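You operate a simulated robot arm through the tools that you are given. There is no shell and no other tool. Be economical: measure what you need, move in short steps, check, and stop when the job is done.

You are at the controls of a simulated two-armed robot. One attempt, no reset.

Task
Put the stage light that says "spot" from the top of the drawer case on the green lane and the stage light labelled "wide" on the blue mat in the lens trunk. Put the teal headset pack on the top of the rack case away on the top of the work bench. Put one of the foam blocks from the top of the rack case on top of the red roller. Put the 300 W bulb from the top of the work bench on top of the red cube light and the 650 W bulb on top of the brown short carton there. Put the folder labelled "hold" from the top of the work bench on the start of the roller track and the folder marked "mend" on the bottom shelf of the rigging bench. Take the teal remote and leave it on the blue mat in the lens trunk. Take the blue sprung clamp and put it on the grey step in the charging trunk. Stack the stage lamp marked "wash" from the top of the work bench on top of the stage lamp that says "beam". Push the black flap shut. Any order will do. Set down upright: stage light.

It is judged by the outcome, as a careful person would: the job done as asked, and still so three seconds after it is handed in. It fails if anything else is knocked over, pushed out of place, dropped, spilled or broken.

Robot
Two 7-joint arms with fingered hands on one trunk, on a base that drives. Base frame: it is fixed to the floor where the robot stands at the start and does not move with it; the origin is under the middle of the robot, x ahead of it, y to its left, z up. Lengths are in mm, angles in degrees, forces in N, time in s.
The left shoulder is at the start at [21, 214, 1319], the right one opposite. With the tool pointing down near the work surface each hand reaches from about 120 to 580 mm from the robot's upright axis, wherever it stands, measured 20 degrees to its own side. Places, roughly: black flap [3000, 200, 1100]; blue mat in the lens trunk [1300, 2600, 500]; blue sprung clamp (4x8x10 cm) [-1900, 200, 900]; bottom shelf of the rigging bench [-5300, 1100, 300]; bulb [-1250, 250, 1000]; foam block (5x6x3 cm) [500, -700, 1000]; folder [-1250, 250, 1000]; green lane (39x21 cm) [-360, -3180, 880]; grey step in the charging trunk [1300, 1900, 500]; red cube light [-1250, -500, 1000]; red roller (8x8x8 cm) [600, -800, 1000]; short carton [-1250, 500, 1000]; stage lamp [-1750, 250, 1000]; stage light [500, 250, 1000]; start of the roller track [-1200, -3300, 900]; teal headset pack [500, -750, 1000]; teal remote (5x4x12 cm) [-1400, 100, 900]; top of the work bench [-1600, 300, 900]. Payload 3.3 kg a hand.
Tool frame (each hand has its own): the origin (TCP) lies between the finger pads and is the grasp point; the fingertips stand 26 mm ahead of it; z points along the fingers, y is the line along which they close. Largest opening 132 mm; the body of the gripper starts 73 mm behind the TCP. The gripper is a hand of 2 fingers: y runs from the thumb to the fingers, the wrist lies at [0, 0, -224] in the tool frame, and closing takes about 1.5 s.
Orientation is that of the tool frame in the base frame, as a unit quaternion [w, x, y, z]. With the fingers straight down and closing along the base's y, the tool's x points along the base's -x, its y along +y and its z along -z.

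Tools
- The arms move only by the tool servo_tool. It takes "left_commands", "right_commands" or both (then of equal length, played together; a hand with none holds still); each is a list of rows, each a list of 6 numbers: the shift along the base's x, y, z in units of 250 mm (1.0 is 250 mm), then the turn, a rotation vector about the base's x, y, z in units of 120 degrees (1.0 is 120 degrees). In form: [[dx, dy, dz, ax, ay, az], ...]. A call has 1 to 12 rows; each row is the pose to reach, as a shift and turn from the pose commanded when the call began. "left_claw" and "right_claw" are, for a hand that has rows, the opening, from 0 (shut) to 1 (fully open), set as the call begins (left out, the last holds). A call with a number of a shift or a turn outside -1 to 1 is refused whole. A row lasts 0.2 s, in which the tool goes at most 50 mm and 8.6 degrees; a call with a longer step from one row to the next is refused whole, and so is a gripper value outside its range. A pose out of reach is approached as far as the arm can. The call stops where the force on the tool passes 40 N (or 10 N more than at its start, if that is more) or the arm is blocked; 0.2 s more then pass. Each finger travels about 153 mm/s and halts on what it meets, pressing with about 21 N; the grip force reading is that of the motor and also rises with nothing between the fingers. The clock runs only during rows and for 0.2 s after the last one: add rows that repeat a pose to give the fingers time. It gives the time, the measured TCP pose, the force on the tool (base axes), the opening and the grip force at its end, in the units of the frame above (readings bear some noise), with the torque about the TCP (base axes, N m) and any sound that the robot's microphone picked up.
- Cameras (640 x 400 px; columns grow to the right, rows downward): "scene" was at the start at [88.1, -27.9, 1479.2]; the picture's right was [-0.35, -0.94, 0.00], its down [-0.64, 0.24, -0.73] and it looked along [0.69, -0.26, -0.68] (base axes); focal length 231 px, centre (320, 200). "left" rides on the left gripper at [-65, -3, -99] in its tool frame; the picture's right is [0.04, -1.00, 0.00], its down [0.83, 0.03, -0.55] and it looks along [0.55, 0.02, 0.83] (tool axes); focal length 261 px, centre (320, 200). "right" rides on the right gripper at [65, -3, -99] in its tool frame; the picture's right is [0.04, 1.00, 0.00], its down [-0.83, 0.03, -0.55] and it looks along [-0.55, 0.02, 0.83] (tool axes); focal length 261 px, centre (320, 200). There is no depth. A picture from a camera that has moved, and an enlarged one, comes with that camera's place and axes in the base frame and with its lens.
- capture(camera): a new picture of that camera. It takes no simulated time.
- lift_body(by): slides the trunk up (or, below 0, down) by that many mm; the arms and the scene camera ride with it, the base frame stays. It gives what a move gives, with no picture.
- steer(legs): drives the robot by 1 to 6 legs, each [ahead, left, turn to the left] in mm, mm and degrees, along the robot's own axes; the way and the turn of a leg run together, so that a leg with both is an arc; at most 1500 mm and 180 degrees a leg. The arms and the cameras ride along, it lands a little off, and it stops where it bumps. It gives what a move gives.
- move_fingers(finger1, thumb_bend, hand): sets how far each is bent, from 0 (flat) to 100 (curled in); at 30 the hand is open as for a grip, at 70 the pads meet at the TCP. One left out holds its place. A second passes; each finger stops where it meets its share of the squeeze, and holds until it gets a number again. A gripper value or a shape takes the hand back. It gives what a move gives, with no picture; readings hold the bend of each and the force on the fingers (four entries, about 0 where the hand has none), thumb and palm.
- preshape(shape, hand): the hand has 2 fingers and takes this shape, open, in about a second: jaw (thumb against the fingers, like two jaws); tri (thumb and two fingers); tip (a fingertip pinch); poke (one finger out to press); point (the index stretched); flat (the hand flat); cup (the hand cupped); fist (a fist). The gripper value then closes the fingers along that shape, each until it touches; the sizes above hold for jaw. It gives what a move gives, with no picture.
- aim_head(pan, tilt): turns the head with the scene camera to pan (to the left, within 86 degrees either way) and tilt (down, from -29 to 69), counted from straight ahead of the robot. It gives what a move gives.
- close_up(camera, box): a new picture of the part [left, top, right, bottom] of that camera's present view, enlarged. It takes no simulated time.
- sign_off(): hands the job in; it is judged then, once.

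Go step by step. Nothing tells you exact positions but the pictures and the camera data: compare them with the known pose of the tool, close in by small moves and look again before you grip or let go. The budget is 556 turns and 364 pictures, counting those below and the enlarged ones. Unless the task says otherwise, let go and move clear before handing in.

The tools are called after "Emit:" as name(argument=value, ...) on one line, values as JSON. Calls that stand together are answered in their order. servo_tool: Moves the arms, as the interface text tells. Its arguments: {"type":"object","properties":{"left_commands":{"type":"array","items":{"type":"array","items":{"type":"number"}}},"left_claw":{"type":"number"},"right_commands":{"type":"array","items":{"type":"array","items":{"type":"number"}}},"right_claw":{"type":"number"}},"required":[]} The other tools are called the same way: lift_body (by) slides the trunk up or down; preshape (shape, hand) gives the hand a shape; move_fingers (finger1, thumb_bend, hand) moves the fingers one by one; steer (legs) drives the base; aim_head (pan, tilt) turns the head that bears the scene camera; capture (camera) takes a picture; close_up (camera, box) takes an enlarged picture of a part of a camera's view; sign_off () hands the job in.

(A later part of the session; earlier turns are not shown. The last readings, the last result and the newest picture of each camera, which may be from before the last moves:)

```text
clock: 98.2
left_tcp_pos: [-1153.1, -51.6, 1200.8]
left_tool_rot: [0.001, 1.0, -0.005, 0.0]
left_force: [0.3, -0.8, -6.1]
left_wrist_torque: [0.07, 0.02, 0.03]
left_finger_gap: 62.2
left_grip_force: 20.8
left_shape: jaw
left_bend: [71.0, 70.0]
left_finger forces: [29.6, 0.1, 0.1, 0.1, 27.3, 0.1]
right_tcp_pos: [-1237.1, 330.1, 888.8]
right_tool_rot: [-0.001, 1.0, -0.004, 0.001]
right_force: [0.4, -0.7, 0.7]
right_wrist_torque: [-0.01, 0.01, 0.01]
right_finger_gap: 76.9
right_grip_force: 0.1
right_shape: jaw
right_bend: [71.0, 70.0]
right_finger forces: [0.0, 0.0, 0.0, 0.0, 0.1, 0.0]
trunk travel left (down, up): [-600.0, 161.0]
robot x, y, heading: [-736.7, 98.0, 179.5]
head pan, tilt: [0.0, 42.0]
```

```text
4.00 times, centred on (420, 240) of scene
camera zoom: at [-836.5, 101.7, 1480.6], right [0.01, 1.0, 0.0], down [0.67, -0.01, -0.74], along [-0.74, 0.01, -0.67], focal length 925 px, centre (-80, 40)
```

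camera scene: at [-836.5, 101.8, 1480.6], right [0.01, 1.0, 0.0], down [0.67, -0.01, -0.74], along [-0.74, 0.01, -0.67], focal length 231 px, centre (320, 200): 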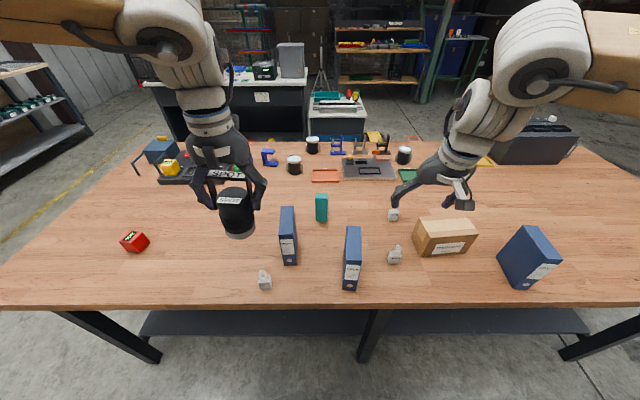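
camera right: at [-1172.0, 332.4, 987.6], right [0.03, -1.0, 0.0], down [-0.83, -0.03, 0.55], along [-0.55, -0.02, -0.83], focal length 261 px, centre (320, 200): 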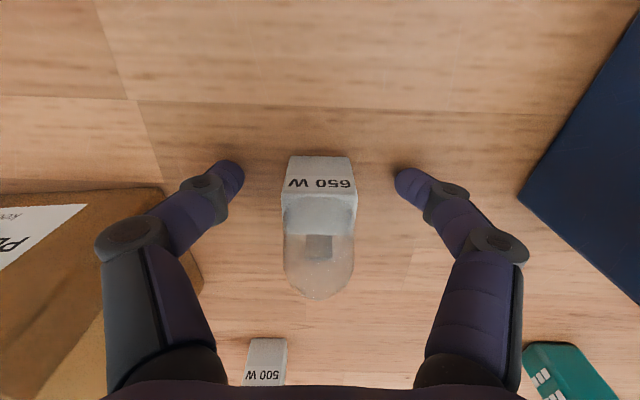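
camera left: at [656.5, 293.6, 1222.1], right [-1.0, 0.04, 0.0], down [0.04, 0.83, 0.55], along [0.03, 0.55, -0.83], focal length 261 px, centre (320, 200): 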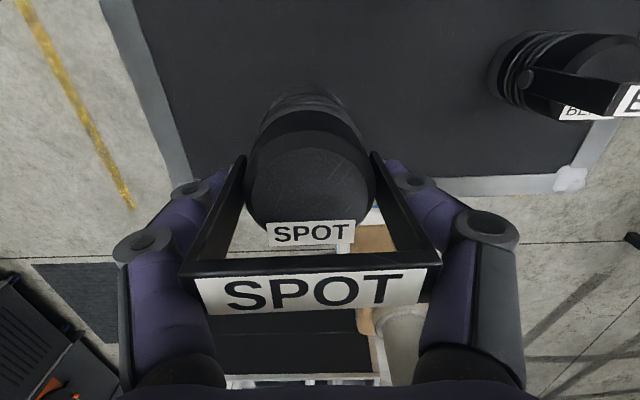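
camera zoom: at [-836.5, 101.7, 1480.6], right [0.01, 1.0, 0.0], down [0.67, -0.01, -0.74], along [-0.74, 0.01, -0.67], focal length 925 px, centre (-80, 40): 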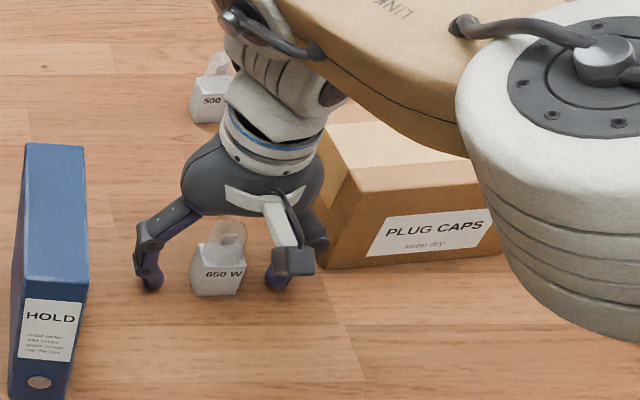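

Emit:
servo_tool(right_commands=[[-0.028, 0, -0.004, 0, 0, 0], [-0.028, 0, -0.004, 0, 0, 0]])

Emit:
servo_tool(right_commands=[[0, 0, 0, 0, 0, 0], [0, 0, 0, 0, 0, 0], [0, 0, 0, 0, 0, 0], [0, 0, 0, 0, 0, 0], [0, 0, 0, 0, 0, 0]], right_claw=0)

Emit:
servo_tool(right_commands=[[0, 0, 0.06, 0, 0, 0], [0, 0, 0.2, 0, 0, 0], [0, 0, 0.36, 0, 0, 0], [0, 0, 0.5, 0, 0, 0]])

Emit:
capture(camera="right")

Emit:
capture(camera="scene")

```text
clock: 98.8
left_tcp_pos: [-1152.2, -51.9, 1200.5]
left_tool_rot: [0.002, 1.0, -0.004, 0.0]
left_force: [0.2, -0.6, -5.8]
left_wrist_torque: [0.04, 0.02, 0.0]
left_finger_gap: 62.0
left_grip_force: 20.7
left_shape: jaw
left_bend: [71.0, 70.0]
left_finger forces: [29.5, 0.0, 0.0, 0.0, 27.3, 0.1]
right_tcp_pos: [-1245.1, 329.6, 888.6]
right_tool_rot: [0.0, 1.0, -0.005, 0.0]
right_force: [0.0, -0.7, -0.3]
right_wrist_torque: [-0.01, 0.02, -0.02]
right_finger_gap: 76.9
right_grip_force: 0.0
right_shape: jaw
right_bend: [71.0, 70.0]
right_finger forces: [0.0, 0.0, 0.0, 0.1, 0.1, 0.0]
trunk travel left (down, up): [-600.0, 161.0]
robot x, y, heading: [-742.0, 101.6, 179.3]
head pan, tilt: [0.0, 42.0]
```

```text
clock: 100.0
left_tcp_pos: [-1153.1, -51.0, 1200.8]
left_tool_rot: [0.002, 1.0, -0.004, 0.0]
left_force: [0.5, 0.3, -5.8]
left_wrist_torque: [0.03, -0.05, 0.0]
left_finger_gap: 61.8
left_grip_force: 21.4
left_shape: jaw
left_bend: [71.0, 70.0]
left_finger forces: [29.5, 0.0, 0.0, 0.0, 27.2, 0.1]
right_tcp_pos: [-1244.8, 330.5, 888.2]
right_tool_rot: [0.0, 1.0, -0.004, 0.001]
right_force: [0.6, -0.6, -0.5]
right_wrist_torque: [-0.01, 0.05, -0.02]
right_finger_gap: 26.0
right_grip_force: 21.3
right_shape: jaw
right_bend: [73.0, 70.0]
right_finger forces: [19.1, 0.1, 0.0, 0.0, 18.9, 0.0]
trunk travel left (down, up): [-600.0, 161.0]
robot x, y, heading: [-740.5, 100.5, 179.5]
head pan, tilt: [0.0, 42.0]
```

```text
clock: 101.0
left_tcp_pos: [-1152.9, -52.2, 1202.6]
left_tool_rot: [0.002, 1.0, -0.004, 0.0]
left_force: [-0.4, -0.4, -6.0]
left_wrist_torque: [0.03, -0.01, 0.01]
left_finger_gap: 62.4
left_grip_force: 20.7
left_shape: jaw
left_bend: [71.0, 70.0]
left_finger forces: [29.5, 0.1, 0.1, 0.1, 27.2, 0.1]
right_tcp_pos: [-1244.4, 329.5, 1014.8]
right_tool_rot: [-0.002, 1.0, -0.004, -0.001]
right_force: [-0.1, 0.0, -1.4]
right_wrist_torque: [0.02, -0.01, -0.02]
right_finger_gap: 26.0
right_grip_force: 20.7
right_shape: jaw
right_bend: [73.0, 70.0]
right_finger forces: [19.0, 0.0, 0.1, 0.0, 19.1, 0.0]
trunk travel left (down, up): [-600.0, 161.0]
robot x, y, heading: [-737.9, 100.6, 179.4]
head pan, tilt: [0.0, 42.0]
```

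```text
285 pictures are left
camera right: at [-1179.2, 332.4, 1112.9], right [0.03, -1.0, 0.0], down [-0.83, -0.03, 0.55], along [-0.55, -0.02, -0.83], focal length 261 px, centre (320, 200)
```

right: 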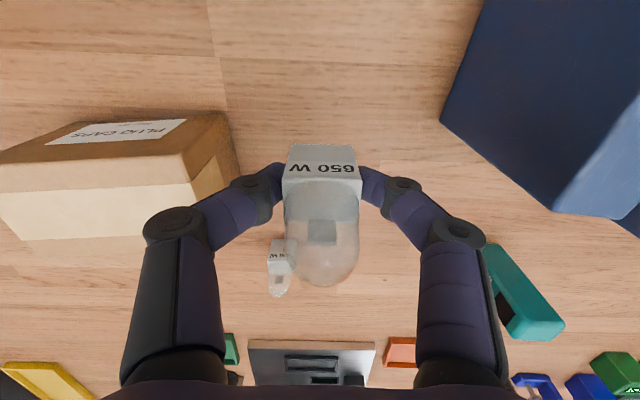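

```text
284 pictures are left
camera scene: at [-836.2, 101.5, 1480.6], right [0.01, 1.0, 0.0], down [0.67, -0.01, -0.74], along [-0.74, 0.01, -0.67], focal length 231 px, centre (320, 200)
```

scene: 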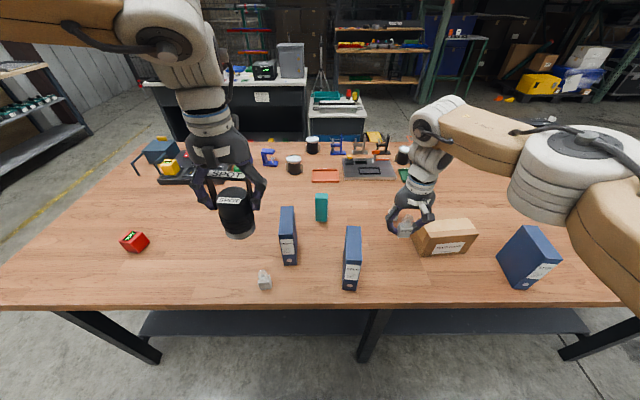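

The 650 W bulb is held. The carton top is about x -1255..-1335, y 415..562, z≈962. Raise and strafe right so it is in reach.

Emit:
servo_tool(right_commands=[[0, 0, 0.1, 0, 0, 0], [0, 0, 0.22, 0, 0, 0]])

Emit:
steer(legs=[[0, -165, 0]])

Emit:
servo_tool(right_commands=[[-0.08, 0, 0, 0, 0, 0], [-0.16, 0, 0, 0, 0, 0]])

Emit:
capture(camera="right")

Emit:
close_up(camera="scene", box=[270, 180, 430, 280])

```text
clock: 101.6
left_tcp_pos: [-1151.7, -53.4, 1200.1]
left_tool_rot: [0.001, 1.0, -0.005, -0.001]
left_force: [1.2, 0.9, -6.5]
left_wrist_torque: [0.02, -0.04, 0.02]
left_finger_gap: 62.3
left_grip_force: 21.3
left_shape: jaw
left_bend: [71.0, 70.0]
left_finger forces: [29.5, 0.0, 0.1, 0.0, 27.2, 0.0]
right_tcp_pos: [-1244.4, 329.8, 1069.4]
right_tool_rot: [0.0, 1.0, -0.004, 0.0]
right_force: [-0.4, 0.1, -1.0]
right_wrist_torque: [0.02, 0.01, 0.04]
right_finger_gap: 26.2
right_grip_force: 21.3
right_shape: jaw
right_bend: [73.0, 70.0]
right_finger forces: [19.0, 0.0, 0.0, 0.0, 19.0, 0.0]
trunk travel left (down, up): [-600.0, 161.0]
robot x, y, heading: [-734.5, 95.4, 179.4]
head pan, tilt: [0.0, 42.0]
```

```text
clock: 103.0
left_tcp_pos: [-1151.6, 113.0, 1200.1]
left_tool_rot: [0.002, 1.0, -0.004, 0.0]
left_force: [0.3, 0.6, -6.3]
left_wrist_torque: [0.01, -0.04, 0.02]
left_finger_gap: 61.9
left_grip_force: 20.8
left_shape: jaw
left_bend: [71.0, 70.0]
left_finger forces: [29.6, 0.1, 0.0, 0.0, 27.3, 0.1]
right_tcp_pos: [-1243.4, 494.9, 1069.5]
right_tool_rot: [0.001, 1.0, -0.005, 0.001]
right_force: [0.0, 0.0, -0.9]
right_wrist_torque: [-0.04, 0.02, -0.01]
right_finger_gap: 25.8
right_grip_force: 21.3
right_shape: jaw
right_bend: [73.0, 70.0]
right_finger forces: [19.0, 0.0, 0.0, 0.0, 19.0, 0.0]
trunk travel left (down, up): [-600.0, 161.0]
robot x, y, heading: [-734.2, 266.3, 179.4]
head pan, tilt: [0.0, 42.0]
```

```text
clock: 103.6
left_tcp_pos: [-1150.0, 113.2, 1201.6]
left_tool_rot: [0.003, 1.0, -0.005, 0.0]
left_force: [0.7, 0.1, -5.3]
left_wrist_torque: [0.07, 0.01, -0.01]
left_finger_gap: 62.4
left_grip_force: 21.5
left_shape: jaw
left_bend: [71.0, 70.0]
left_finger forces: [29.6, 0.0, 0.1, 0.0, 27.4, 0.0]
right_tcp_pos: [-1273.8, 495.7, 1068.6]
right_tool_rot: [0.001, 1.0, -0.005, 0.0]
right_force: [0.1, 0.3, -0.4]
right_wrist_torque: [-0.04, 0.01, -0.02]
right_finger_gap: 25.6
right_grip_force: 21.6
right_shape: jaw
right_bend: [73.0, 70.0]
right_finger forces: [19.0, 0.0, 0.0, 0.1, 19.2, 0.0]
right hand out of reach, approached as far as the arm can: row 2
trunk travel left (down, up): [-600.0, 161.0]
robot x, y, heading: [-736.8, 267.5, 179.4]
head pan, tilt: [0.0, 42.0]
```

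```text
283 pictures are left
camera right: at [-1207.4, 498.2, 1166.9], right [0.03, -1.0, 0.0], down [-0.83, -0.03, 0.55], along [-0.55, -0.02, -0.83], focal length 261 px, centre (320, 200)
```

right: 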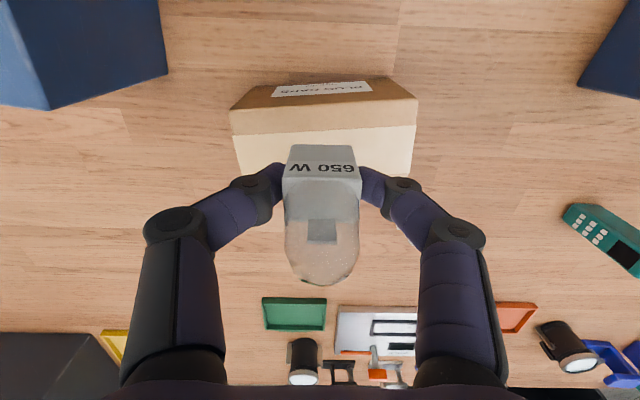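

```text
4.00 times, centred on (350, 230) of scene
camera zoom: at [-834.7, 267.7, 1480.6], right [0.01, 1.0, 0.0], down [0.67, -0.01, -0.74], along [-0.74, 0.01, -0.67], focal length 925 px, centre (200, 80)
```

zoom: 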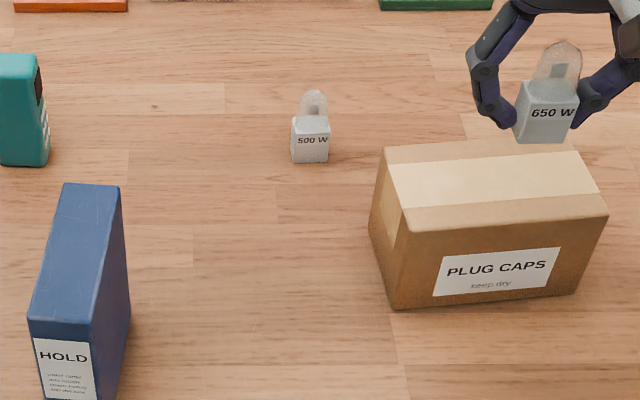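

Emit:
steer(legs=[[22, 5, 0]])

Emit:
servo_tool(right_commands=[[0, 0, -0.1, 0, 0, 0], [0, 0, -0.18, 0, 0, 0]])

Emit:
close_up(camera="scene", box=[270, 180, 430, 280])

Emit:
capture(camera="right")

```text
clock: 104.4
left_tcp_pos: [-1173.7, 106.6, 1199.7]
left_tool_rot: [0.002, 1.0, -0.004, 0.0]
left_force: [-0.1, -0.4, -6.1]
left_wrist_torque: [0.0, -0.02, 0.0]
left_finger_gap: 61.9
left_grip_force: 20.7
left_shape: jaw
left_bend: [71.0, 70.0]
left_finger forces: [29.6, 0.1, 0.1, 0.0, 27.3, 0.1]
right_tcp_pos: [-1295.8, 488.2, 1067.9]
right_tool_rot: [0.0, 1.0, -0.004, 0.002]
right_force: [-1.0, -0.4, -0.4]
right_wrist_torque: [-0.01, -0.01, -0.01]
right_finger_gap: 25.7
right_grip_force: 20.9
right_shape: jaw
right_bend: [73.0, 70.0]
right_finger forces: [19.0, 0.0, 0.0, 0.0, 19.1, 0.1]
trunk travel left (down, up): [-600.0, 161.0]
robot x, y, heading: [-760.3, 258.2, 179.4]
head pan, tilt: [0.0, 42.0]
```

```text
clock: 105.0
left_tcp_pos: [-1174.4, 106.9, 1200.5]
left_tool_rot: [0.002, 1.0, -0.004, 0.0]
left_force: [-0.8, -0.6, -5.9]
left_wrist_torque: [0.04, 0.0, -0.03]
left_finger_gap: 62.0
left_grip_force: 21.1
left_shape: jaw
left_bend: [71.0, 70.0]
left_finger forces: [29.5, 0.0, 0.0, 0.0, 27.2, 0.1]
right_tcp_pos: [-1295.6, 489.2, 1023.4]
right_tool_rot: [0.002, 1.0, -0.004, 0.0]
right_force: [-0.8, -0.5, -0.5]
right_wrist_torque: [0.04, 0.02, 0.04]
right_finger_gap: 25.8
right_grip_force: 20.8
right_shape: jaw
right_bend: [73.0, 70.0]
right_finger forces: [19.1, 0.1, 0.1, 0.0, 19.2, 0.0]
trunk travel left (down, up): [-600.0, 161.0]
robot x, y, heading: [-761.6, 261.4, 179.1]
head pan, tilt: [0.0, 42.0]
```

```text
4.00 times, centred on (350, 230) of scene
camera zoom: at [-858.3, 260.8, 1480.5], right [0.01, 1.0, 0.0], down [0.67, -0.01, -0.74], along [-0.74, 0.01, -0.67], focal length 925 px, centre (200, 80)
```

zoom: 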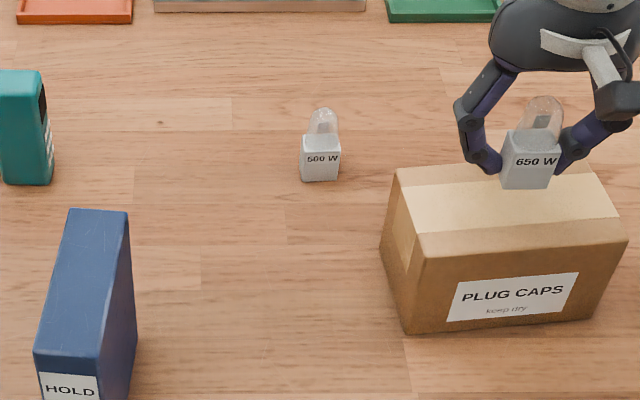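

```text
280 pictures are left
camera right: at [-1230.4, 491.8, 1121.4], right [0.03, -1.0, 0.0], down [-0.83, -0.03, 0.55], along [-0.55, -0.02, -0.83], focal length 261 px, centre (320, 200)
```

right: 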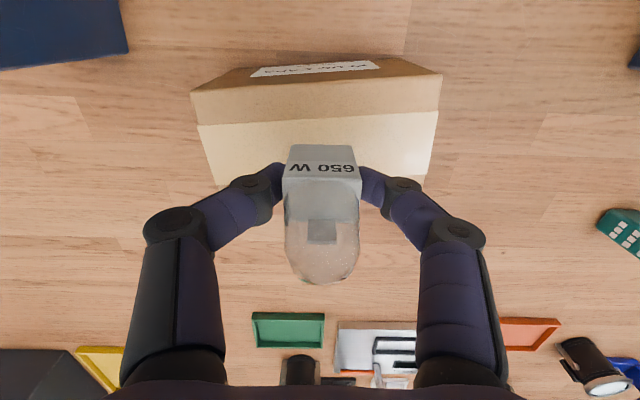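

Emit:
servo_tool(right_commands=[[0, 0, -0.06, 0, 0, 0], [0, 0, -0.12, 0, 0, 0], [0, 0, -0.132, 0, 0, 0], [0, 0, -0.144, 0, 0, 0], [0, 0, -0.156, 0, 0, 0], [0, 0, -0.164, 0, 0, 0]])

Emit:
close_up(camera="scene", box=[330, 190, 450, 270])

```text
clock: 106.4
left_tcp_pos: [-1171.2, 106.4, 1201.8]
left_tool_rot: [0.002, 1.0, -0.004, -0.001]
left_force: [1.0, 0.7, -6.7]
left_wrist_torque: [0.05, -0.01, 0.02]
left_finger_gap: 62.1
left_grip_force: 21.0
left_shape: jaw
left_bend: [71.0, 70.0]
left_finger forces: [29.6, 0.0, 0.1, 0.0, 27.3, 0.0]
right_tcp_pos: [-1295.6, 488.2, 987.0]
right_tool_rot: [0.0, 1.0, -0.005, -0.005]
right_force: [-3.5, 2.7, 28.4]
right_wrist_torque: [0.17, 0.04, 0.03]
right_finger_gap: 28.3
right_grip_force: 20.7
right_shape: jaw
right_bend: [74.0, 71.0]
right_finger forces: [24.7, 0.1, 0.0, 0.0, 29.7, 0.1]
trunk travel left (down, up): [-600.0, 161.0]
robot x, y, heading: [-761.5, 261.2, 179.7]
head pan, tilt: [0.0, 42.0]
```

```text
5.00 times, centred on (390, 230) of scene
camera zoom: at [-854.8, 260.0, 1481.0], right [0.01, 1.0, 0.0], down [0.67, -0.01, -0.74], along [-0.74, 0.01, -0.67], focal length 1156 px, centre (-30, 50)
```

zoom: 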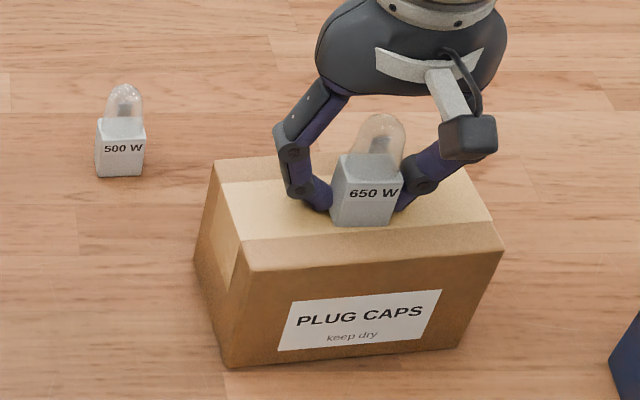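

Contact is a bit firm; ease up then release.

Emit:
servo_tool(right_commands=[[0, 0, 0.012, 0, 0, 0], [0, 0, 0.016, 0, 0, 0], [0, 0, 0.016, 0, 0, 0]])

Emit:
servo_tool(right_commands=[[0, 0, 0, 0, 0, 0], [0, 0, 0, 0, 0, 0], [0, 0, 0, 0, 0, 0]], right_claw=0.55)

Emit:
servo_tool(right_commands=[[0, 0, 0.1, 0, 0, 0], [0, 0, 0.28, 0, 0, 0], [0, 0, 0.46, 0, 0, 0], [0.1, 0, 0.6, 0, 0, 0]])

Emit:
close_up(camera="scene", box=[230, 180, 450, 310])

```text
clock: 107.2
left_tcp_pos: [-1172.7, 106.6, 1201.6]
left_tool_rot: [0.002, 1.0, -0.004, 0.0]
left_force: [0.3, 0.5, -5.6]
left_wrist_torque: [0.04, -0.01, -0.01]
left_finger_gap: 62.0
left_grip_force: 21.0
left_shape: jaw
left_bend: [71.0, 70.0]
left_finger forces: [29.5, 0.0, 0.0, 0.0, 27.3, 0.0]
right_tcp_pos: [-1295.4, 487.8, 987.1]
right_tool_rot: [0.0, 1.0, -0.005, 0.0]
right_force: [-6.0, 1.5, 13.7]
right_wrist_torque: [0.08, 0.12, -0.01]
right_finger_gap: 28.1
right_grip_force: 20.9
right_shape: jaw
right_bend: [74.0, 71.0]
right_finger forces: [23.4, 0.0, 0.1, 0.0, 24.5, 0.1]
trunk travel left (down, up): [-600.0, 161.0]
robot x, y, heading: [-757.7, 260.3, 179.6]
head pan, tilt: [0.0, 42.0]
```

```text
clock: 108.0
left_tcp_pos: [-1173.4, 106.7, 1201.1]
left_tool_rot: [0.002, 1.0, -0.003, -0.001]
left_force: [-0.5, 0.0, -6.6]
left_wrist_torque: [0.05, 0.02, -0.03]
left_finger_gap: 62.3
left_grip_force: 21.0
left_shape: jaw
left_bend: [71.0, 70.0]
left_finger forces: [29.5, 0.0, 0.1, 0.0, 27.2, 0.0]
right_tcp_pos: [-1293.9, 488.7, 986.6]
right_tool_rot: [0.0, 1.0, -0.004, 0.001]
right_force: [0.2, 1.7, 4.2]
right_wrist_torque: [-0.13, 0.0, -0.01]
right_finger_gap: 68.3
right_grip_force: 0.0
right_shape: jaw
right_bend: [74.0, 70.0]
right_finger forces: [3.7, 0.0, 0.1, 0.0, 0.0, 0.1]
trunk travel left (down, up): [-600.0, 161.0]
robot x, y, heading: [-760.6, 261.8, 179.5]
head pan, tilt: [0.0, 42.0]
```

```text
clock: 109.0
left_tcp_pos: [-1172.0, 107.6, 1201.2]
left_tool_rot: [0.002, 1.0, -0.004, -0.001]
left_force: [0.3, 0.1, -5.5]
left_wrist_torque: [0.03, -0.01, -0.04]
left_finger_gap: 62.1
left_grip_force: 20.9
left_shape: jaw
left_bend: [71.0, 70.0]
left_finger forces: [29.5, 0.0, 0.0, 0.0, 27.3, 0.0]
right_tcp_pos: [-1269.7, 489.7, 1137.1]
right_tool_rot: [0.001, 1.0, -0.004, 0.0]
right_force: [-0.3, 0.0, 1.2]
right_wrist_torque: [-0.03, -0.02, 0.02]
right_finger_gap: 72.3
right_grip_force: 0.1
right_shape: jaw
right_bend: [72.0, 70.0]
right_finger forces: [0.1, 0.1, 0.0, 0.0, 0.0, 0.0]
right hand out of reach, approached as far as the arm can: row 3
trunk travel left (down, up): [-600.0, 161.0]
robot x, y, heading: [-757.5, 258.6, 179.5]
head pan, tilt: [0.0, 42.0]
```

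```text
2.91 times, centred on (340, 245) of scene
camera zoom: at [-856.0, 262.0, 1480.7], right [0.01, 1.0, 0.0], down [0.67, -0.01, -0.74], along [-0.74, 0.01, -0.67], focal length 673 px, centre (262, 69)
```

zoom: 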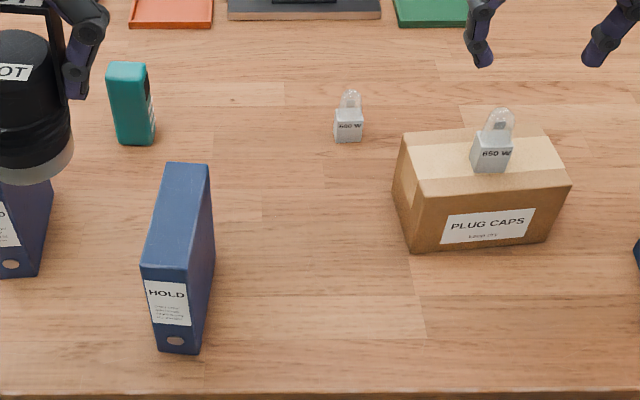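

650 W sits on the carton. Next: strafe left to the 300 W bulb and the red cube light.

Emit:
steer(legs=[[-5, 560, 0]])

Emit:
capture(camera="scene")

Emit:
capture(camera="right")

```text
clock: 112.2
left_tcp_pos: [-1174.5, -455.4, 1201.6]
left_tool_rot: [0.002, 1.0, -0.007, 0.001]
left_force: [0.0, 0.1, -6.5]
left_wrist_torque: [0.03, -0.05, -0.01]
left_finger_gap: 62.1
left_grip_force: 20.7
left_shape: jaw
left_bend: [71.0, 70.0]
left_finger forces: [29.4, 0.1, 0.1, 0.1, 27.1, 0.1]
right_tcp_pos: [-1269.7, -70.4, 1136.5]
right_tool_rot: [0.0, 1.0, -0.007, 0.001]
right_force: [1.0, -0.8, 0.1]
right_wrist_torque: [0.03, 0.03, -0.03]
right_finger_gap: 72.1
right_grip_force: 0.0
right_shape: jaw
right_bend: [72.0, 70.0]
right_finger forces: [0.0, 0.0, 0.0, 0.0, 0.1, 0.1]
trunk travel left (down, up): [-600.0, 161.0]
robot x, y, heading: [-760.5, -309.1, 179.1]
head pan, tilt: [0.0, 42.0]
```

```text
277 pictures are left
camera scene: at [-858.4, -301.9, 1480.6], right [0.01, 1.0, 0.0], down [0.67, -0.01, -0.74], along [-0.74, 0.01, -0.67], focal length 231 px, centre (320, 200)
```

scene: 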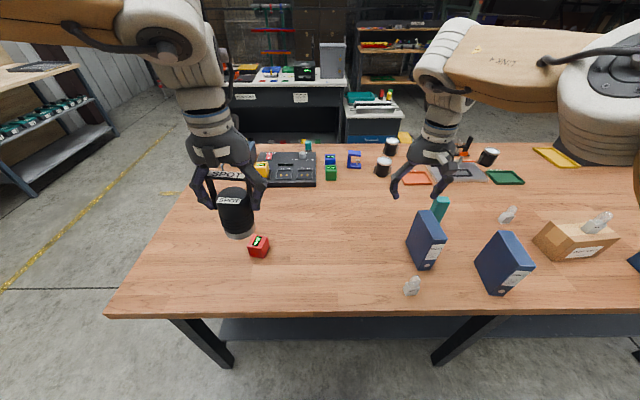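

```text
276 pictures are left
camera right: at [-1204.9, -69.0, 1234.8], right [0.03, -1.0, 0.0], down [-0.83, -0.02, 0.55], along [-0.55, -0.01, -0.83], focal length 261 px, centre (320, 200)
```

right: 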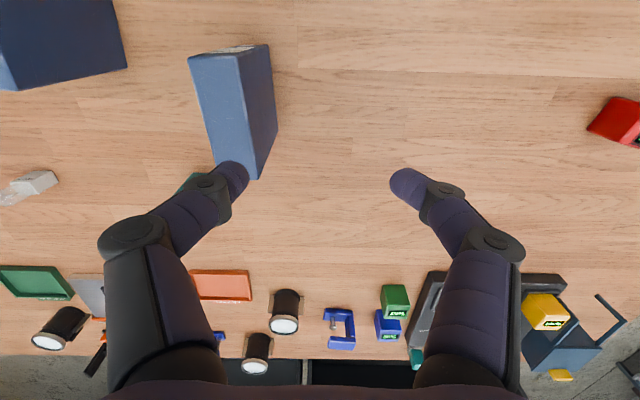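

Emit:
servo_tool(right_commands=[[0.1, 0.03, 0, 0, 0, 0], [0.25, 0.06, -0.08, 0, 0, 0], [0.4, 0.096, -0.16, 0, 0, 0], [0.412, 0.096, -0.34, 0, 0, 0], [0.412, 0.096, -0.5, 0, 0, 0]])

Emit:
capture(camera="right")

Emit:
close_up(camera="scene", box=[350, 210, 470, 310])

```text
clock: 113.4
left_tcp_pos: [-1175.6, -454.3, 1201.8]
left_tool_rot: [0.002, 1.0, -0.007, -0.001]
left_force: [0.6, 0.1, -5.7]
left_wrist_torque: [0.04, -0.01, 0.0]
left_finger_gap: 62.3
left_grip_force: 20.3
left_shape: jaw
left_bend: [71.0, 70.0]
left_finger forces: [29.2, 0.0, 0.0, 0.0, 27.1, 0.0]
right_tcp_pos: [-1166.5, -46.5, 1012.5]
right_tool_rot: [0.001, 1.0, -0.007, -0.001]
right_force: [0.5, -0.6, 0.6]
right_wrist_torque: [-0.01, 0.01, -0.01]
right_finger_gap: 72.0
right_grip_force: 0.1
right_shape: jaw
right_bend: [72.0, 70.0]
right_finger forces: [0.1, 0.0, 0.0, 0.0, 0.0, 0.0]
trunk travel left (down, up): [-600.0, 161.0]
robot x, y, heading: [-761.9, -300.1, 179.1]
head pan, tilt: [0.0, 42.0]
```

```text
275 pictures are left
camera right: at [-1101.6, -44.5, 1110.2], right [0.03, -1.0, 0.0], down [-0.83, -0.02, 0.55], along [-0.55, -0.02, -0.83], focal length 261 px, centre (320, 200)
```

right: 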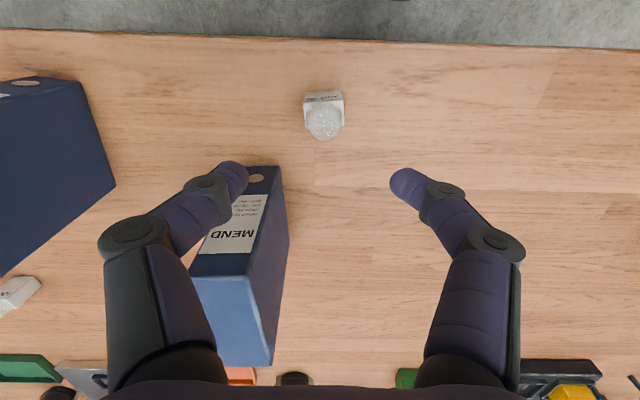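

```text
4.00 times, centred on (410, 260) of scene
camera zoom: at [-858.3, -300.6, 1480.6], right [0.01, 1.0, 0.0], down [0.67, -0.01, -0.74], along [-0.74, 0.01, -0.67], focal length 925 px, centre (-40, -40)
```

zoom: 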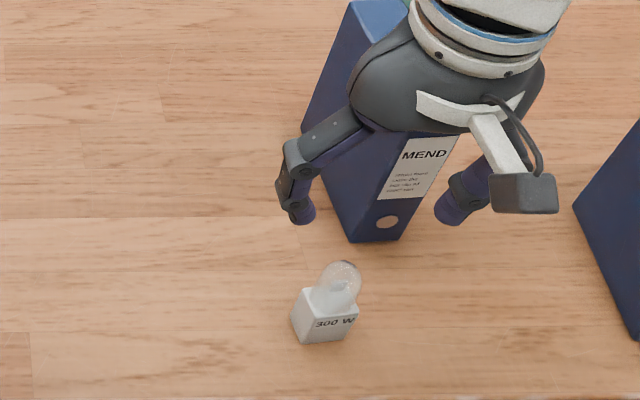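

Emit:
servo_tool(right_commands=[[-0.006, -0.016, -0.16, 0, 0, 0], [-0.006, -0.016, -0.34, 0, 0, 0], [-0.006, -0.016, -0.496, 0, 0, 0]])

Emit:
capture(camera="right")

```text
clock: 114.2
left_tcp_pos: [-1175.7, -454.0, 1200.6]
left_tool_rot: [0.001, 1.0, -0.007, -0.001]
left_force: [0.2, 1.2, -6.6]
left_wrist_torque: [0.06, -0.03, -0.01]
left_finger_gap: 61.9
left_grip_force: 21.3
left_shape: jaw
left_bend: [71.0, 70.0]
left_finger forces: [29.3, 0.1, 0.0, 0.0, 27.1, 0.0]
right_tcp_pos: [-1170.1, -50.8, 888.5]
right_tool_rot: [0.001, 1.0, -0.007, 0.0]
right_force: [-0.2, -0.6, -0.3]
right_wrist_torque: [0.01, -0.01, 0.0]
right_finger_gap: 72.3
right_grip_force: 0.1
right_shape: jaw
right_bend: [72.0, 70.0]
right_finger forces: [0.0, 0.0, 0.0, 0.0, 0.0, 0.0]
trunk travel left (down, up): [-600.0, 161.0]
robot x, y, heading: [-761.9, -303.6, 179.3]
head pan, tilt: [0.0, 42.0]
```

```text
273 pictures are left
camera right: at [-1103.8, -48.4, 985.6], right [0.03, -1.0, 0.0], down [-0.83, -0.02, 0.55], along [-0.55, -0.02, -0.83], focal length 261 px, centre (320, 200)
```

right: 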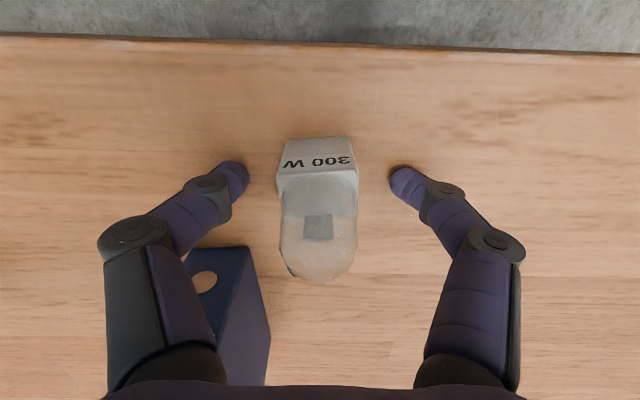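

Emit:
servo_tool(right_commands=[[0.008, 0, 0, 0, 0, 0], [0.008, 0, 0, 0, 0, 0], [0.008, 0, 0, 0, 0, 0], [0.008, 0, 0, 0, 0, 0], [0.008, 0, 0, 0, 0, 0]], right_claw=0)

Emit:
servo_tool(right_commands=[[0, 0, 0.06, 0, 0, 0], [0, 0, 0.2, 0, 0, 0], [0, 0, 0.36, 0, 0, 0], [0, 0, 0.54, 0, 0, 0], [0, 0, 0.72, 0, 0, 0]])

Emit:
close_up(camera="scene", box=[180, 170, 360, 290])

Emit:
capture(camera="right")

```text
clock: 115.4
left_tcp_pos: [-1174.9, -453.4, 1200.0]
left_tool_rot: [0.002, 1.0, -0.007, 0.0]
left_force: [-0.7, 0.2, -6.1]
left_wrist_torque: [0.02, -0.03, 0.0]
left_finger_gap: 62.2
left_grip_force: 20.9
left_shape: jaw
left_bend: [71.0, 70.0]
left_finger forces: [29.2, 0.0, 0.0, 0.0, 27.1, 0.0]
right_tcp_pos: [-1166.6, -51.6, 888.6]
right_tool_rot: [0.0, 1.0, -0.007, 0.001]
right_force: [-0.2, 0.1, -0.3]
right_wrist_torque: [-0.01, -0.02, 0.04]
right_finger_gap: 26.6
right_grip_force: 21.3
right_shape: jaw
right_bend: [73.0, 70.0]
right_finger forces: [18.8, 0.1, 0.0, 0.0, 18.8, 0.0]
trunk travel left (down, up): [-600.0, 161.0]
robot x, y, heading: [-758.1, -302.7, 179.2]
head pan, tilt: [0.0, 42.0]
```

```text
clock: 116.6
left_tcp_pos: [-1175.2, -454.6, 1200.8]
left_tool_rot: [0.002, 1.0, -0.007, 0.0]
left_force: [0.4, 0.8, -6.3]
left_wrist_torque: [0.09, -0.04, 0.0]
left_finger_gap: 62.0
left_grip_force: 21.6
left_shape: jaw
left_bend: [71.0, 70.0]
left_finger forces: [29.2, 0.1, 0.0, 0.0, 27.1, 0.0]
right_tcp_pos: [-1167.0, -51.4, 1068.5]
right_tool_rot: [0.0, 1.0, -0.007, 0.001]
right_force: [0.4, -0.4, 0.4]
right_wrist_torque: [0.03, 0.0, 0.02]
right_finger_gap: 26.4
right_grip_force: 20.5
right_shape: jaw
right_bend: [73.0, 70.0]
right_finger forces: [18.8, 0.1, 0.0, 0.0, 18.8, 0.0]
trunk travel left (down, up): [-600.0, 161.0]
robot x, y, heading: [-760.1, -303.1, 179.2]
head pan, tilt: [0.0, 42.0]
```

```text
3.33 times, centred on (270, 230) of scene
camera zoom: at [-857.8, -301.8, 1480.6], right [0.01, 1.0, 0.0], down [0.67, -0.01, -0.74], along [-0.74, 0.01, -0.67], focal length 771 px, centre (487, 100)
```

zoom: 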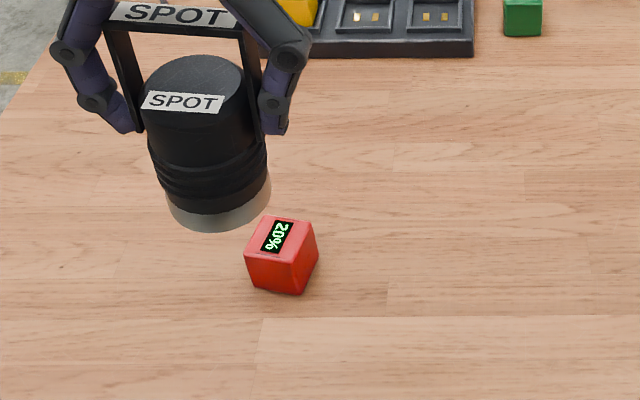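

```text
271 pictures are left
camera right: at [-1101.2, -49.1, 1165.9], right [0.03, -1.0, 0.0], down [-0.83, -0.02, 0.55], along [-0.55, -0.01, -0.83], focal length 261 px, centre (320, 200)
```

right: 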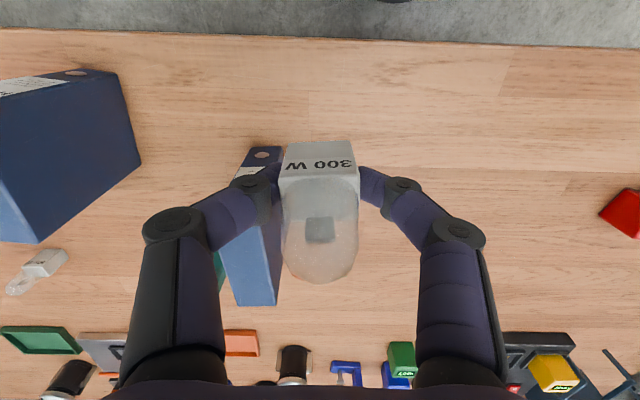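

300 W held. The red cube light is at about [-1310,-489], top ≈903. Drive left and slightly closer.

Emit:
steer(legs=[[22, 400, 0]])

Emit:
servo_tool(right_commands=[[-0.15, -0.04, 0, 0, 0, 0], [-0.3, -0.08, 0, 0, 0, 0], [-0.44, -0.14, 0, 0, 0, 0]])

Emit:
capture(camera="right")

Emit:
capture(camera="scene")

```text
clock: 119.1
left_tcp_pos: [-1202.4, -855.3, 1200.3]
left_tool_rot: [0.002, 1.0, -0.006, 0.0]
left_force: [0.1, 0.6, -6.4]
left_wrist_torque: [0.04, -0.04, 0.01]
left_finger_gap: 62.4
left_grip_force: 20.5
left_shape: jaw
left_bend: [71.0, 70.0]
left_finger forces: [29.1, 0.0, 0.0, 0.1, 27.0, 0.0]
right_tcp_pos: [-1196.3, -452.4, 1067.3]
right_tool_rot: [0.0, 1.0, -0.008, 0.0]
right_force: [-0.8, 0.5, -0.4]
right_wrist_torque: [0.03, 0.01, 0.02]
right_finger_gap: 26.3
right_grip_force: 20.6
right_shape: jaw
right_bend: [73.0, 70.0]
right_finger forces: [18.8, 0.0, 0.0, 0.0, 18.8, 0.0]
trunk travel left (down, up): [-600.0, 161.0]
robot x, y, heading: [-786.8, -703.3, 179.4]
head pan, tilt: [0.0, 42.0]
```

```text
clock: 119.9
left_tcp_pos: [-1203.2, -856.9, 1199.9]
left_tool_rot: [0.001, 1.0, -0.007, 0.0]
left_force: [-0.7, 0.0, -6.8]
left_wrist_torque: [0.11, -0.03, 0.0]
left_finger_gap: 62.1
left_grip_force: 21.4
left_shape: jaw
left_bend: [71.0, 70.0]
left_finger forces: [29.0, 0.0, 0.0, 0.1, 26.9, 0.0]
right_tcp_pos: [-1304.5, -487.9, 1066.3]
right_tool_rot: [-0.001, 1.0, -0.005, 0.001]
right_force: [-0.2, -0.1, -0.1]
right_wrist_torque: [0.03, -0.01, -0.03]
right_finger_gap: 26.5
right_grip_force: 21.0
right_shape: jaw
right_bend: [73.0, 70.0]
right_finger forces: [18.8, 0.0, 0.1, 0.0, 18.9, 0.1]
trunk travel left (down, up): [-600.0, 161.0]
robot x, y, heading: [-787.2, -703.0, 179.0]
head pan, tilt: [0.0, 42.0]
```

```text
270 pictures are left
camera right: at [-1238.7, -486.0, 1165.0], right [0.03, -1.0, 0.0], down [-0.83, -0.03, 0.55], along [-0.55, -0.02, -0.83], focal length 261 px, centre (320, 200)
```

right: 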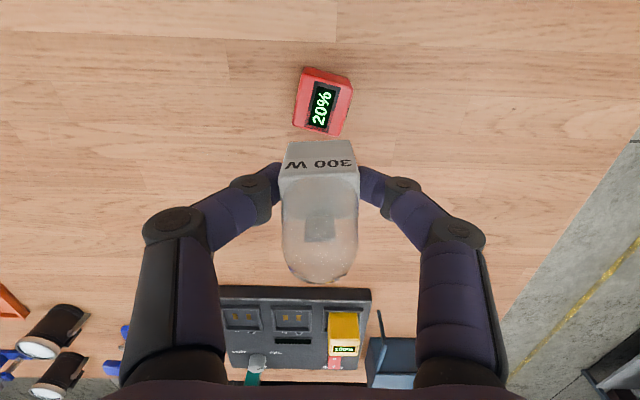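

```text
269 pictures are left
camera scene: at [-887.0, -704.3, 1480.5], right [0.01, 1.0, 0.0], down [0.67, -0.01, -0.74], along [-0.74, 0.01, -0.67], focal length 231 px, centre (320, 200)
```

scene: 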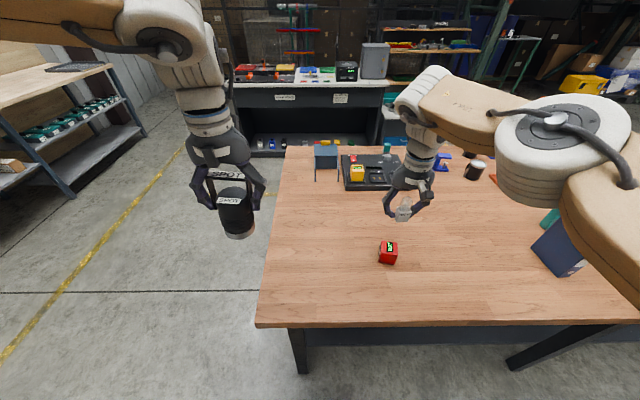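

Emit:
servo_tool(right_commands=[[0, -0.016, -0.18, 0, 0, 0], [0, -0.016, -0.34, 0, 0, 0], [0, -0.016, -0.46, 0, 0, 0]])

Emit:
capture(camera="right")

Emit:
close_up(camera="scene", box=[340, 190, 440, 280])

```text
clock: 120.7
left_tcp_pos: [-1203.7, -853.8, 1200.9]
left_tool_rot: [0.001, 1.0, -0.007, 0.0]
left_force: [1.3, 1.1, -7.0]
left_wrist_torque: [0.08, -0.04, -0.02]
left_finger_gap: 62.0
left_grip_force: 21.3
left_shape: jaw
left_bend: [71.0, 70.0]
left_finger forces: [28.9, 0.0, 0.1, 0.0, 27.1, 0.1]
right_tcp_pos: [-1304.7, -490.1, 952.3]
right_tool_rot: [0.0, 1.0, -0.007, 0.001]
right_force: [-0.7, 0.1, -0.4]
right_wrist_torque: [0.0, 0.01, 0.0]
right_finger_gap: 26.5
right_grip_force: 20.7
right_shape: jaw
right_bend: [73.0, 70.0]
right_finger forces: [18.8, 0.1, 0.0, 0.1, 18.9, 0.1]
trunk travel left (down, up): [-600.0, 161.0]
robot x, y, heading: [-786.8, -704.7, 179.1]
head pan, tilt: [0.0, 42.0]
```

```text
268 pictures are left
camera right: at [-1239.1, -487.7, 1050.0], right [0.03, -1.0, 0.0], down [-0.83, -0.02, 0.55], along [-0.55, -0.02, -0.83], focal length 261 px, centre (320, 200)
```

right: 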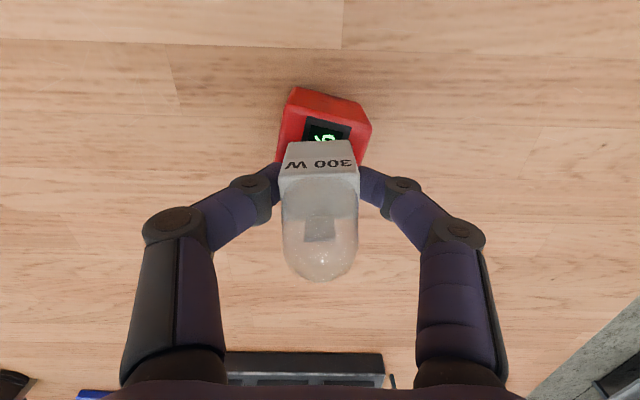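

```text
4.44 times, centred on (390, 235) of scene
camera zoom: at [-886.4, -701.4, 1480.5], right [0.01, 1.0, 0.0], down [0.67, -0.01, -0.74], along [-0.74, 0.01, -0.67], focal length 1028 px, centre (9, 44)
```

zoom: 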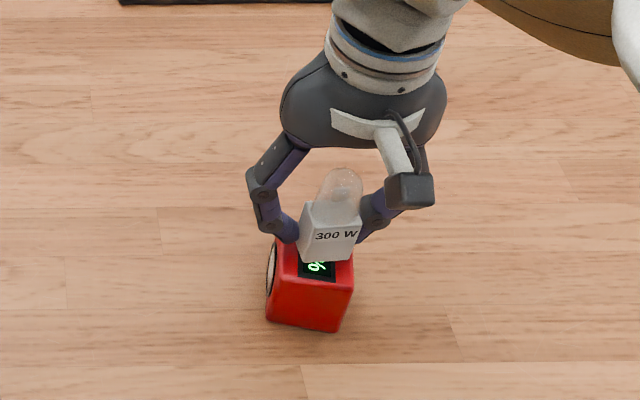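

Emit:
servo_tool(right_commands=[[0, -0.024, -0.02, 0, 0, 0], [0, -0.024, -0.04, 0, 0, 0], [0, -0.024, -0.05, 0, 0, 0], [0, -0.024, -0.058, 0, 0, 0]])

Emit:
close_up(camera="scene", box=[340, 190, 440, 280])

```text
clock: 121.7
left_tcp_pos: [-1201.3, -855.0, 1202.1]
left_tool_rot: [0.003, 1.0, -0.007, -0.001]
left_force: [-0.6, 0.0, -5.9]
left_wrist_torque: [0.08, -0.03, 0.04]
left_finger_gap: 62.0
left_grip_force: 21.0
left_shape: jaw
left_bend: [71.0, 70.0]
left_finger forces: [28.9, 0.0, 0.1, 0.1, 27.0, 0.1]
right_tcp_pos: [-1305.3, -495.6, 940.1]
right_tool_rot: [-0.001, 1.0, -0.008, -0.003]
right_force: [-0.5, 2.5, 20.3]
right_wrist_torque: [0.24, -0.04, -0.01]
right_finger_gap: 27.3
right_grip_force: 20.9
right_shape: jaw
right_bend: [73.0, 70.0]
right_finger forces: [22.5, 0.1, 0.1, 0.1, 31.6, 0.0]
trunk travel left (down, up): [-600.0, 161.0]
robot x, y, heading: [-786.1, -701.4, 179.4]
head pan, tilt: [0.0, 42.0]
```

```text
4.44 times, centred on (390, 235) of scene
camera zoom: at [-884.0, -702.0, 1481.0], right [0.01, 1.0, 0.0], down [0.67, -0.01, -0.74], along [-0.74, 0.01, -0.67], focal length 1028 px, centre (9, 44)
```

zoom: 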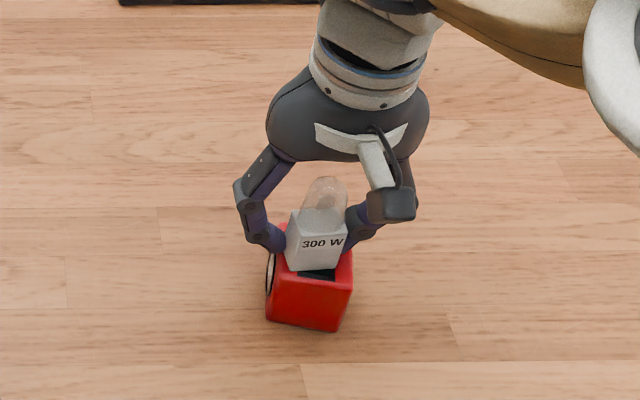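

Emit:
servo_tool(right_commands=[[0, 0, 0.02, 0, 0, 0], [0.016, 0, 0.02, 0, 0, 0], [0.016, 0, 0.008, 0, 0, 0], [0.016, 0, 0.008, 0, 0, 0]])

Emit:
servo_tool(right_commands=[[0, 0, 0, 0, 0, 0], [0, 0, 0, 0, 0, 0], [0, 0, 0, 0, 0, 0]], right_claw=0.55)

Emit:
close_up(camera="scene", box=[340, 190, 440, 280])

```text
clock: 122.7
left_tcp_pos: [-1202.2, -854.1, 1201.0]
left_tool_rot: [0.002, 1.0, -0.006, 0.0]
left_force: [0.7, 0.2, -6.6]
left_wrist_torque: [0.05, -0.01, -0.03]
left_finger_gap: 62.0
left_grip_force: 20.8
left_shape: jaw
left_bend: [71.0, 70.0]
left_finger forces: [29.0, 0.0, 0.1, 0.1, 27.0, 0.0]
right_tcp_pos: [-1300.0, -496.8, 941.2]
right_tool_rot: [0.0, 1.0, -0.008, 0.0]
right_force: [1.0, 0.1, 10.5]
right_wrist_torque: [0.0, -0.03, -0.04]
right_finger_gap: 26.9
right_grip_force: 21.5
right_shape: jaw
right_bend: [73.0, 70.0]
right_finger forces: [22.0, 0.0, 0.0, 0.0, 23.2, 0.1]
trunk travel left (down, up): [-600.0, 161.0]
robot x, y, heading: [-788.7, -707.8, 179.0]
head pan, tilt: [0.0, 42.0]
```

```text
clock: 123.5
left_tcp_pos: [-1202.2, -854.1, 1200.9]
left_tool_rot: [0.002, 1.0, -0.007, 0.0]
left_force: [0.0, 0.3, -5.3]
left_wrist_torque: [0.04, 0.0, -0.03]
left_finger_gap: 62.3
left_grip_force: 20.9
left_shape: jaw
left_bend: [71.0, 70.0]
left_finger forces: [28.9, 0.0, 0.0, 0.0, 27.0, 0.0]
right_tcp_pos: [-1301.3, -496.7, 939.1]
right_tool_rot: [0.0, 1.0, -0.008, 0.001]
right_force: [-0.3, -0.3, 0.4]
right_wrist_torque: [-0.01, 0.02, 0.01]
right_finger_gap: 71.9
right_grip_force: 0.1
right_shape: jaw
right_bend: [72.0, 70.0]
right_finger forces: [0.1, 0.1, 0.0, 0.0, 0.0, 0.0]
trunk travel left (down, up): [-600.0, 161.0]
robot x, y, heading: [-789.3, -701.4, 179.0]
head pan, tilt: [0.0, 42.0]
```

```text
4.44 times, centred on (390, 235) of scene
camera zoom: at [-885.9, -701.9, 1480.5], right [0.01, 1.0, 0.0], down [0.67, -0.01, -0.74], along [-0.74, 0.01, -0.67], focal length 1028 px, centre (9, 44)
```

zoom: 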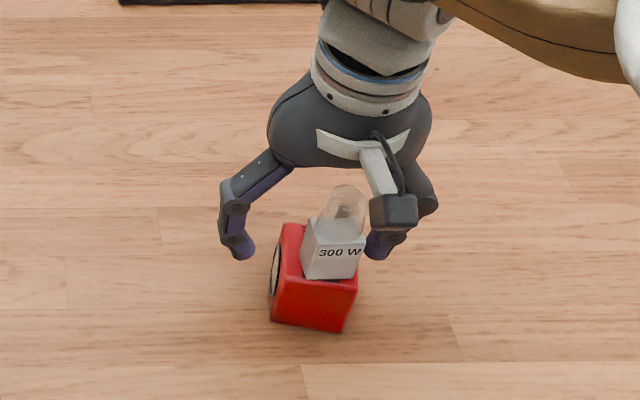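

300 W rests on the red cube light. Lift away and go to the HOLD folder.

Emit:
servo_tool(right_commands=[[0, 0, 0.16, 0, 0, 0], [0, 0, 0.34, 0, 0, 0], [0, 0, 0.52, 0, 0, 0], [0.1, 0, 0.7, 0, 0, 0], [0.28, 0, 0.84, 0, 0, 0]], right_claw=0.8)

Emit:
steer(legs=[[0, -670, 0]])

Emit:
capture(camera="scene")

Emit:
capture(camera="right")

```text
refused: row 4 steps farther than a row can; nothing moved
```

```text
clock: 127.3
left_tcp_pos: [-1192.6, -178.0, 1201.0]
left_tool_rot: [0.002, 1.0, -0.007, -0.001]
left_force: [1.4, -0.5, -6.4]
left_wrist_torque: [0.04, -0.05, -0.01]
left_finger_gap: 62.2
left_grip_force: 21.2
left_shape: jaw
left_bend: [71.0, 70.0]
left_finger forces: [28.7, 0.0, 0.1, 0.0, 26.9, 0.0]
right_tcp_pos: [-1291.6, 181.3, 938.8]
right_tool_rot: [0.001, 1.0, -0.008, 0.0]
right_force: [-0.8, -2.0, 1.5]
right_wrist_torque: [-0.07, 0.01, 0.0]
right_finger_gap: 75.3
right_grip_force: 0.0
right_shape: jaw
right_bend: [71.0, 70.0]
right_finger forces: [2.4, 0.1, 0.0, 0.0, 0.0, 0.1]
trunk travel left (down, up): [-600.0, 161.0]
robot x, y, heading: [-776.2, -29.0, 179.3]
head pan, tilt: [0.0, 42.0]
```

```text
264 pictures are left
camera scene: at [-876.2, -24.7, 1480.6], right [0.01, 1.0, 0.0], down [0.67, -0.01, -0.74], along [-0.74, 0.01, -0.67], focal length 231 px, centre (320, 200)
```

scene: 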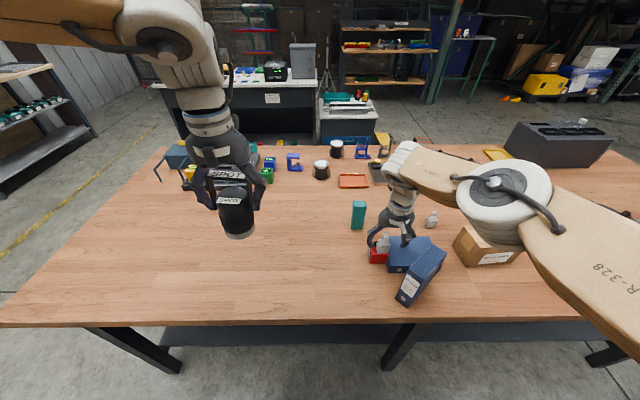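

```text
263 pictures are left
camera right: at [-1225.4, 182.6, 1037.5], right [0.03, -1.0, 0.0], down [-0.83, -0.02, 0.55], along [-0.55, -0.02, -0.83], focal length 261 px, centre (320, 200)
```

right: 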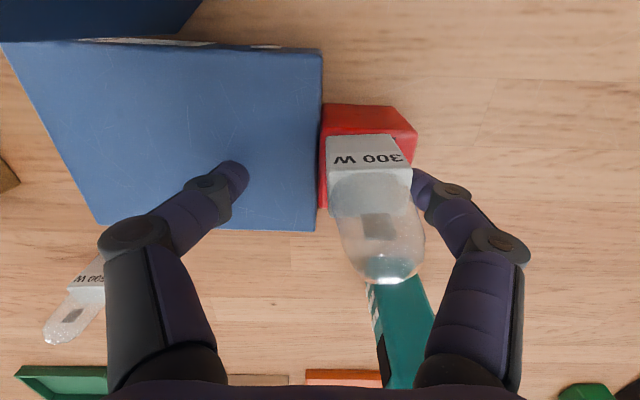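

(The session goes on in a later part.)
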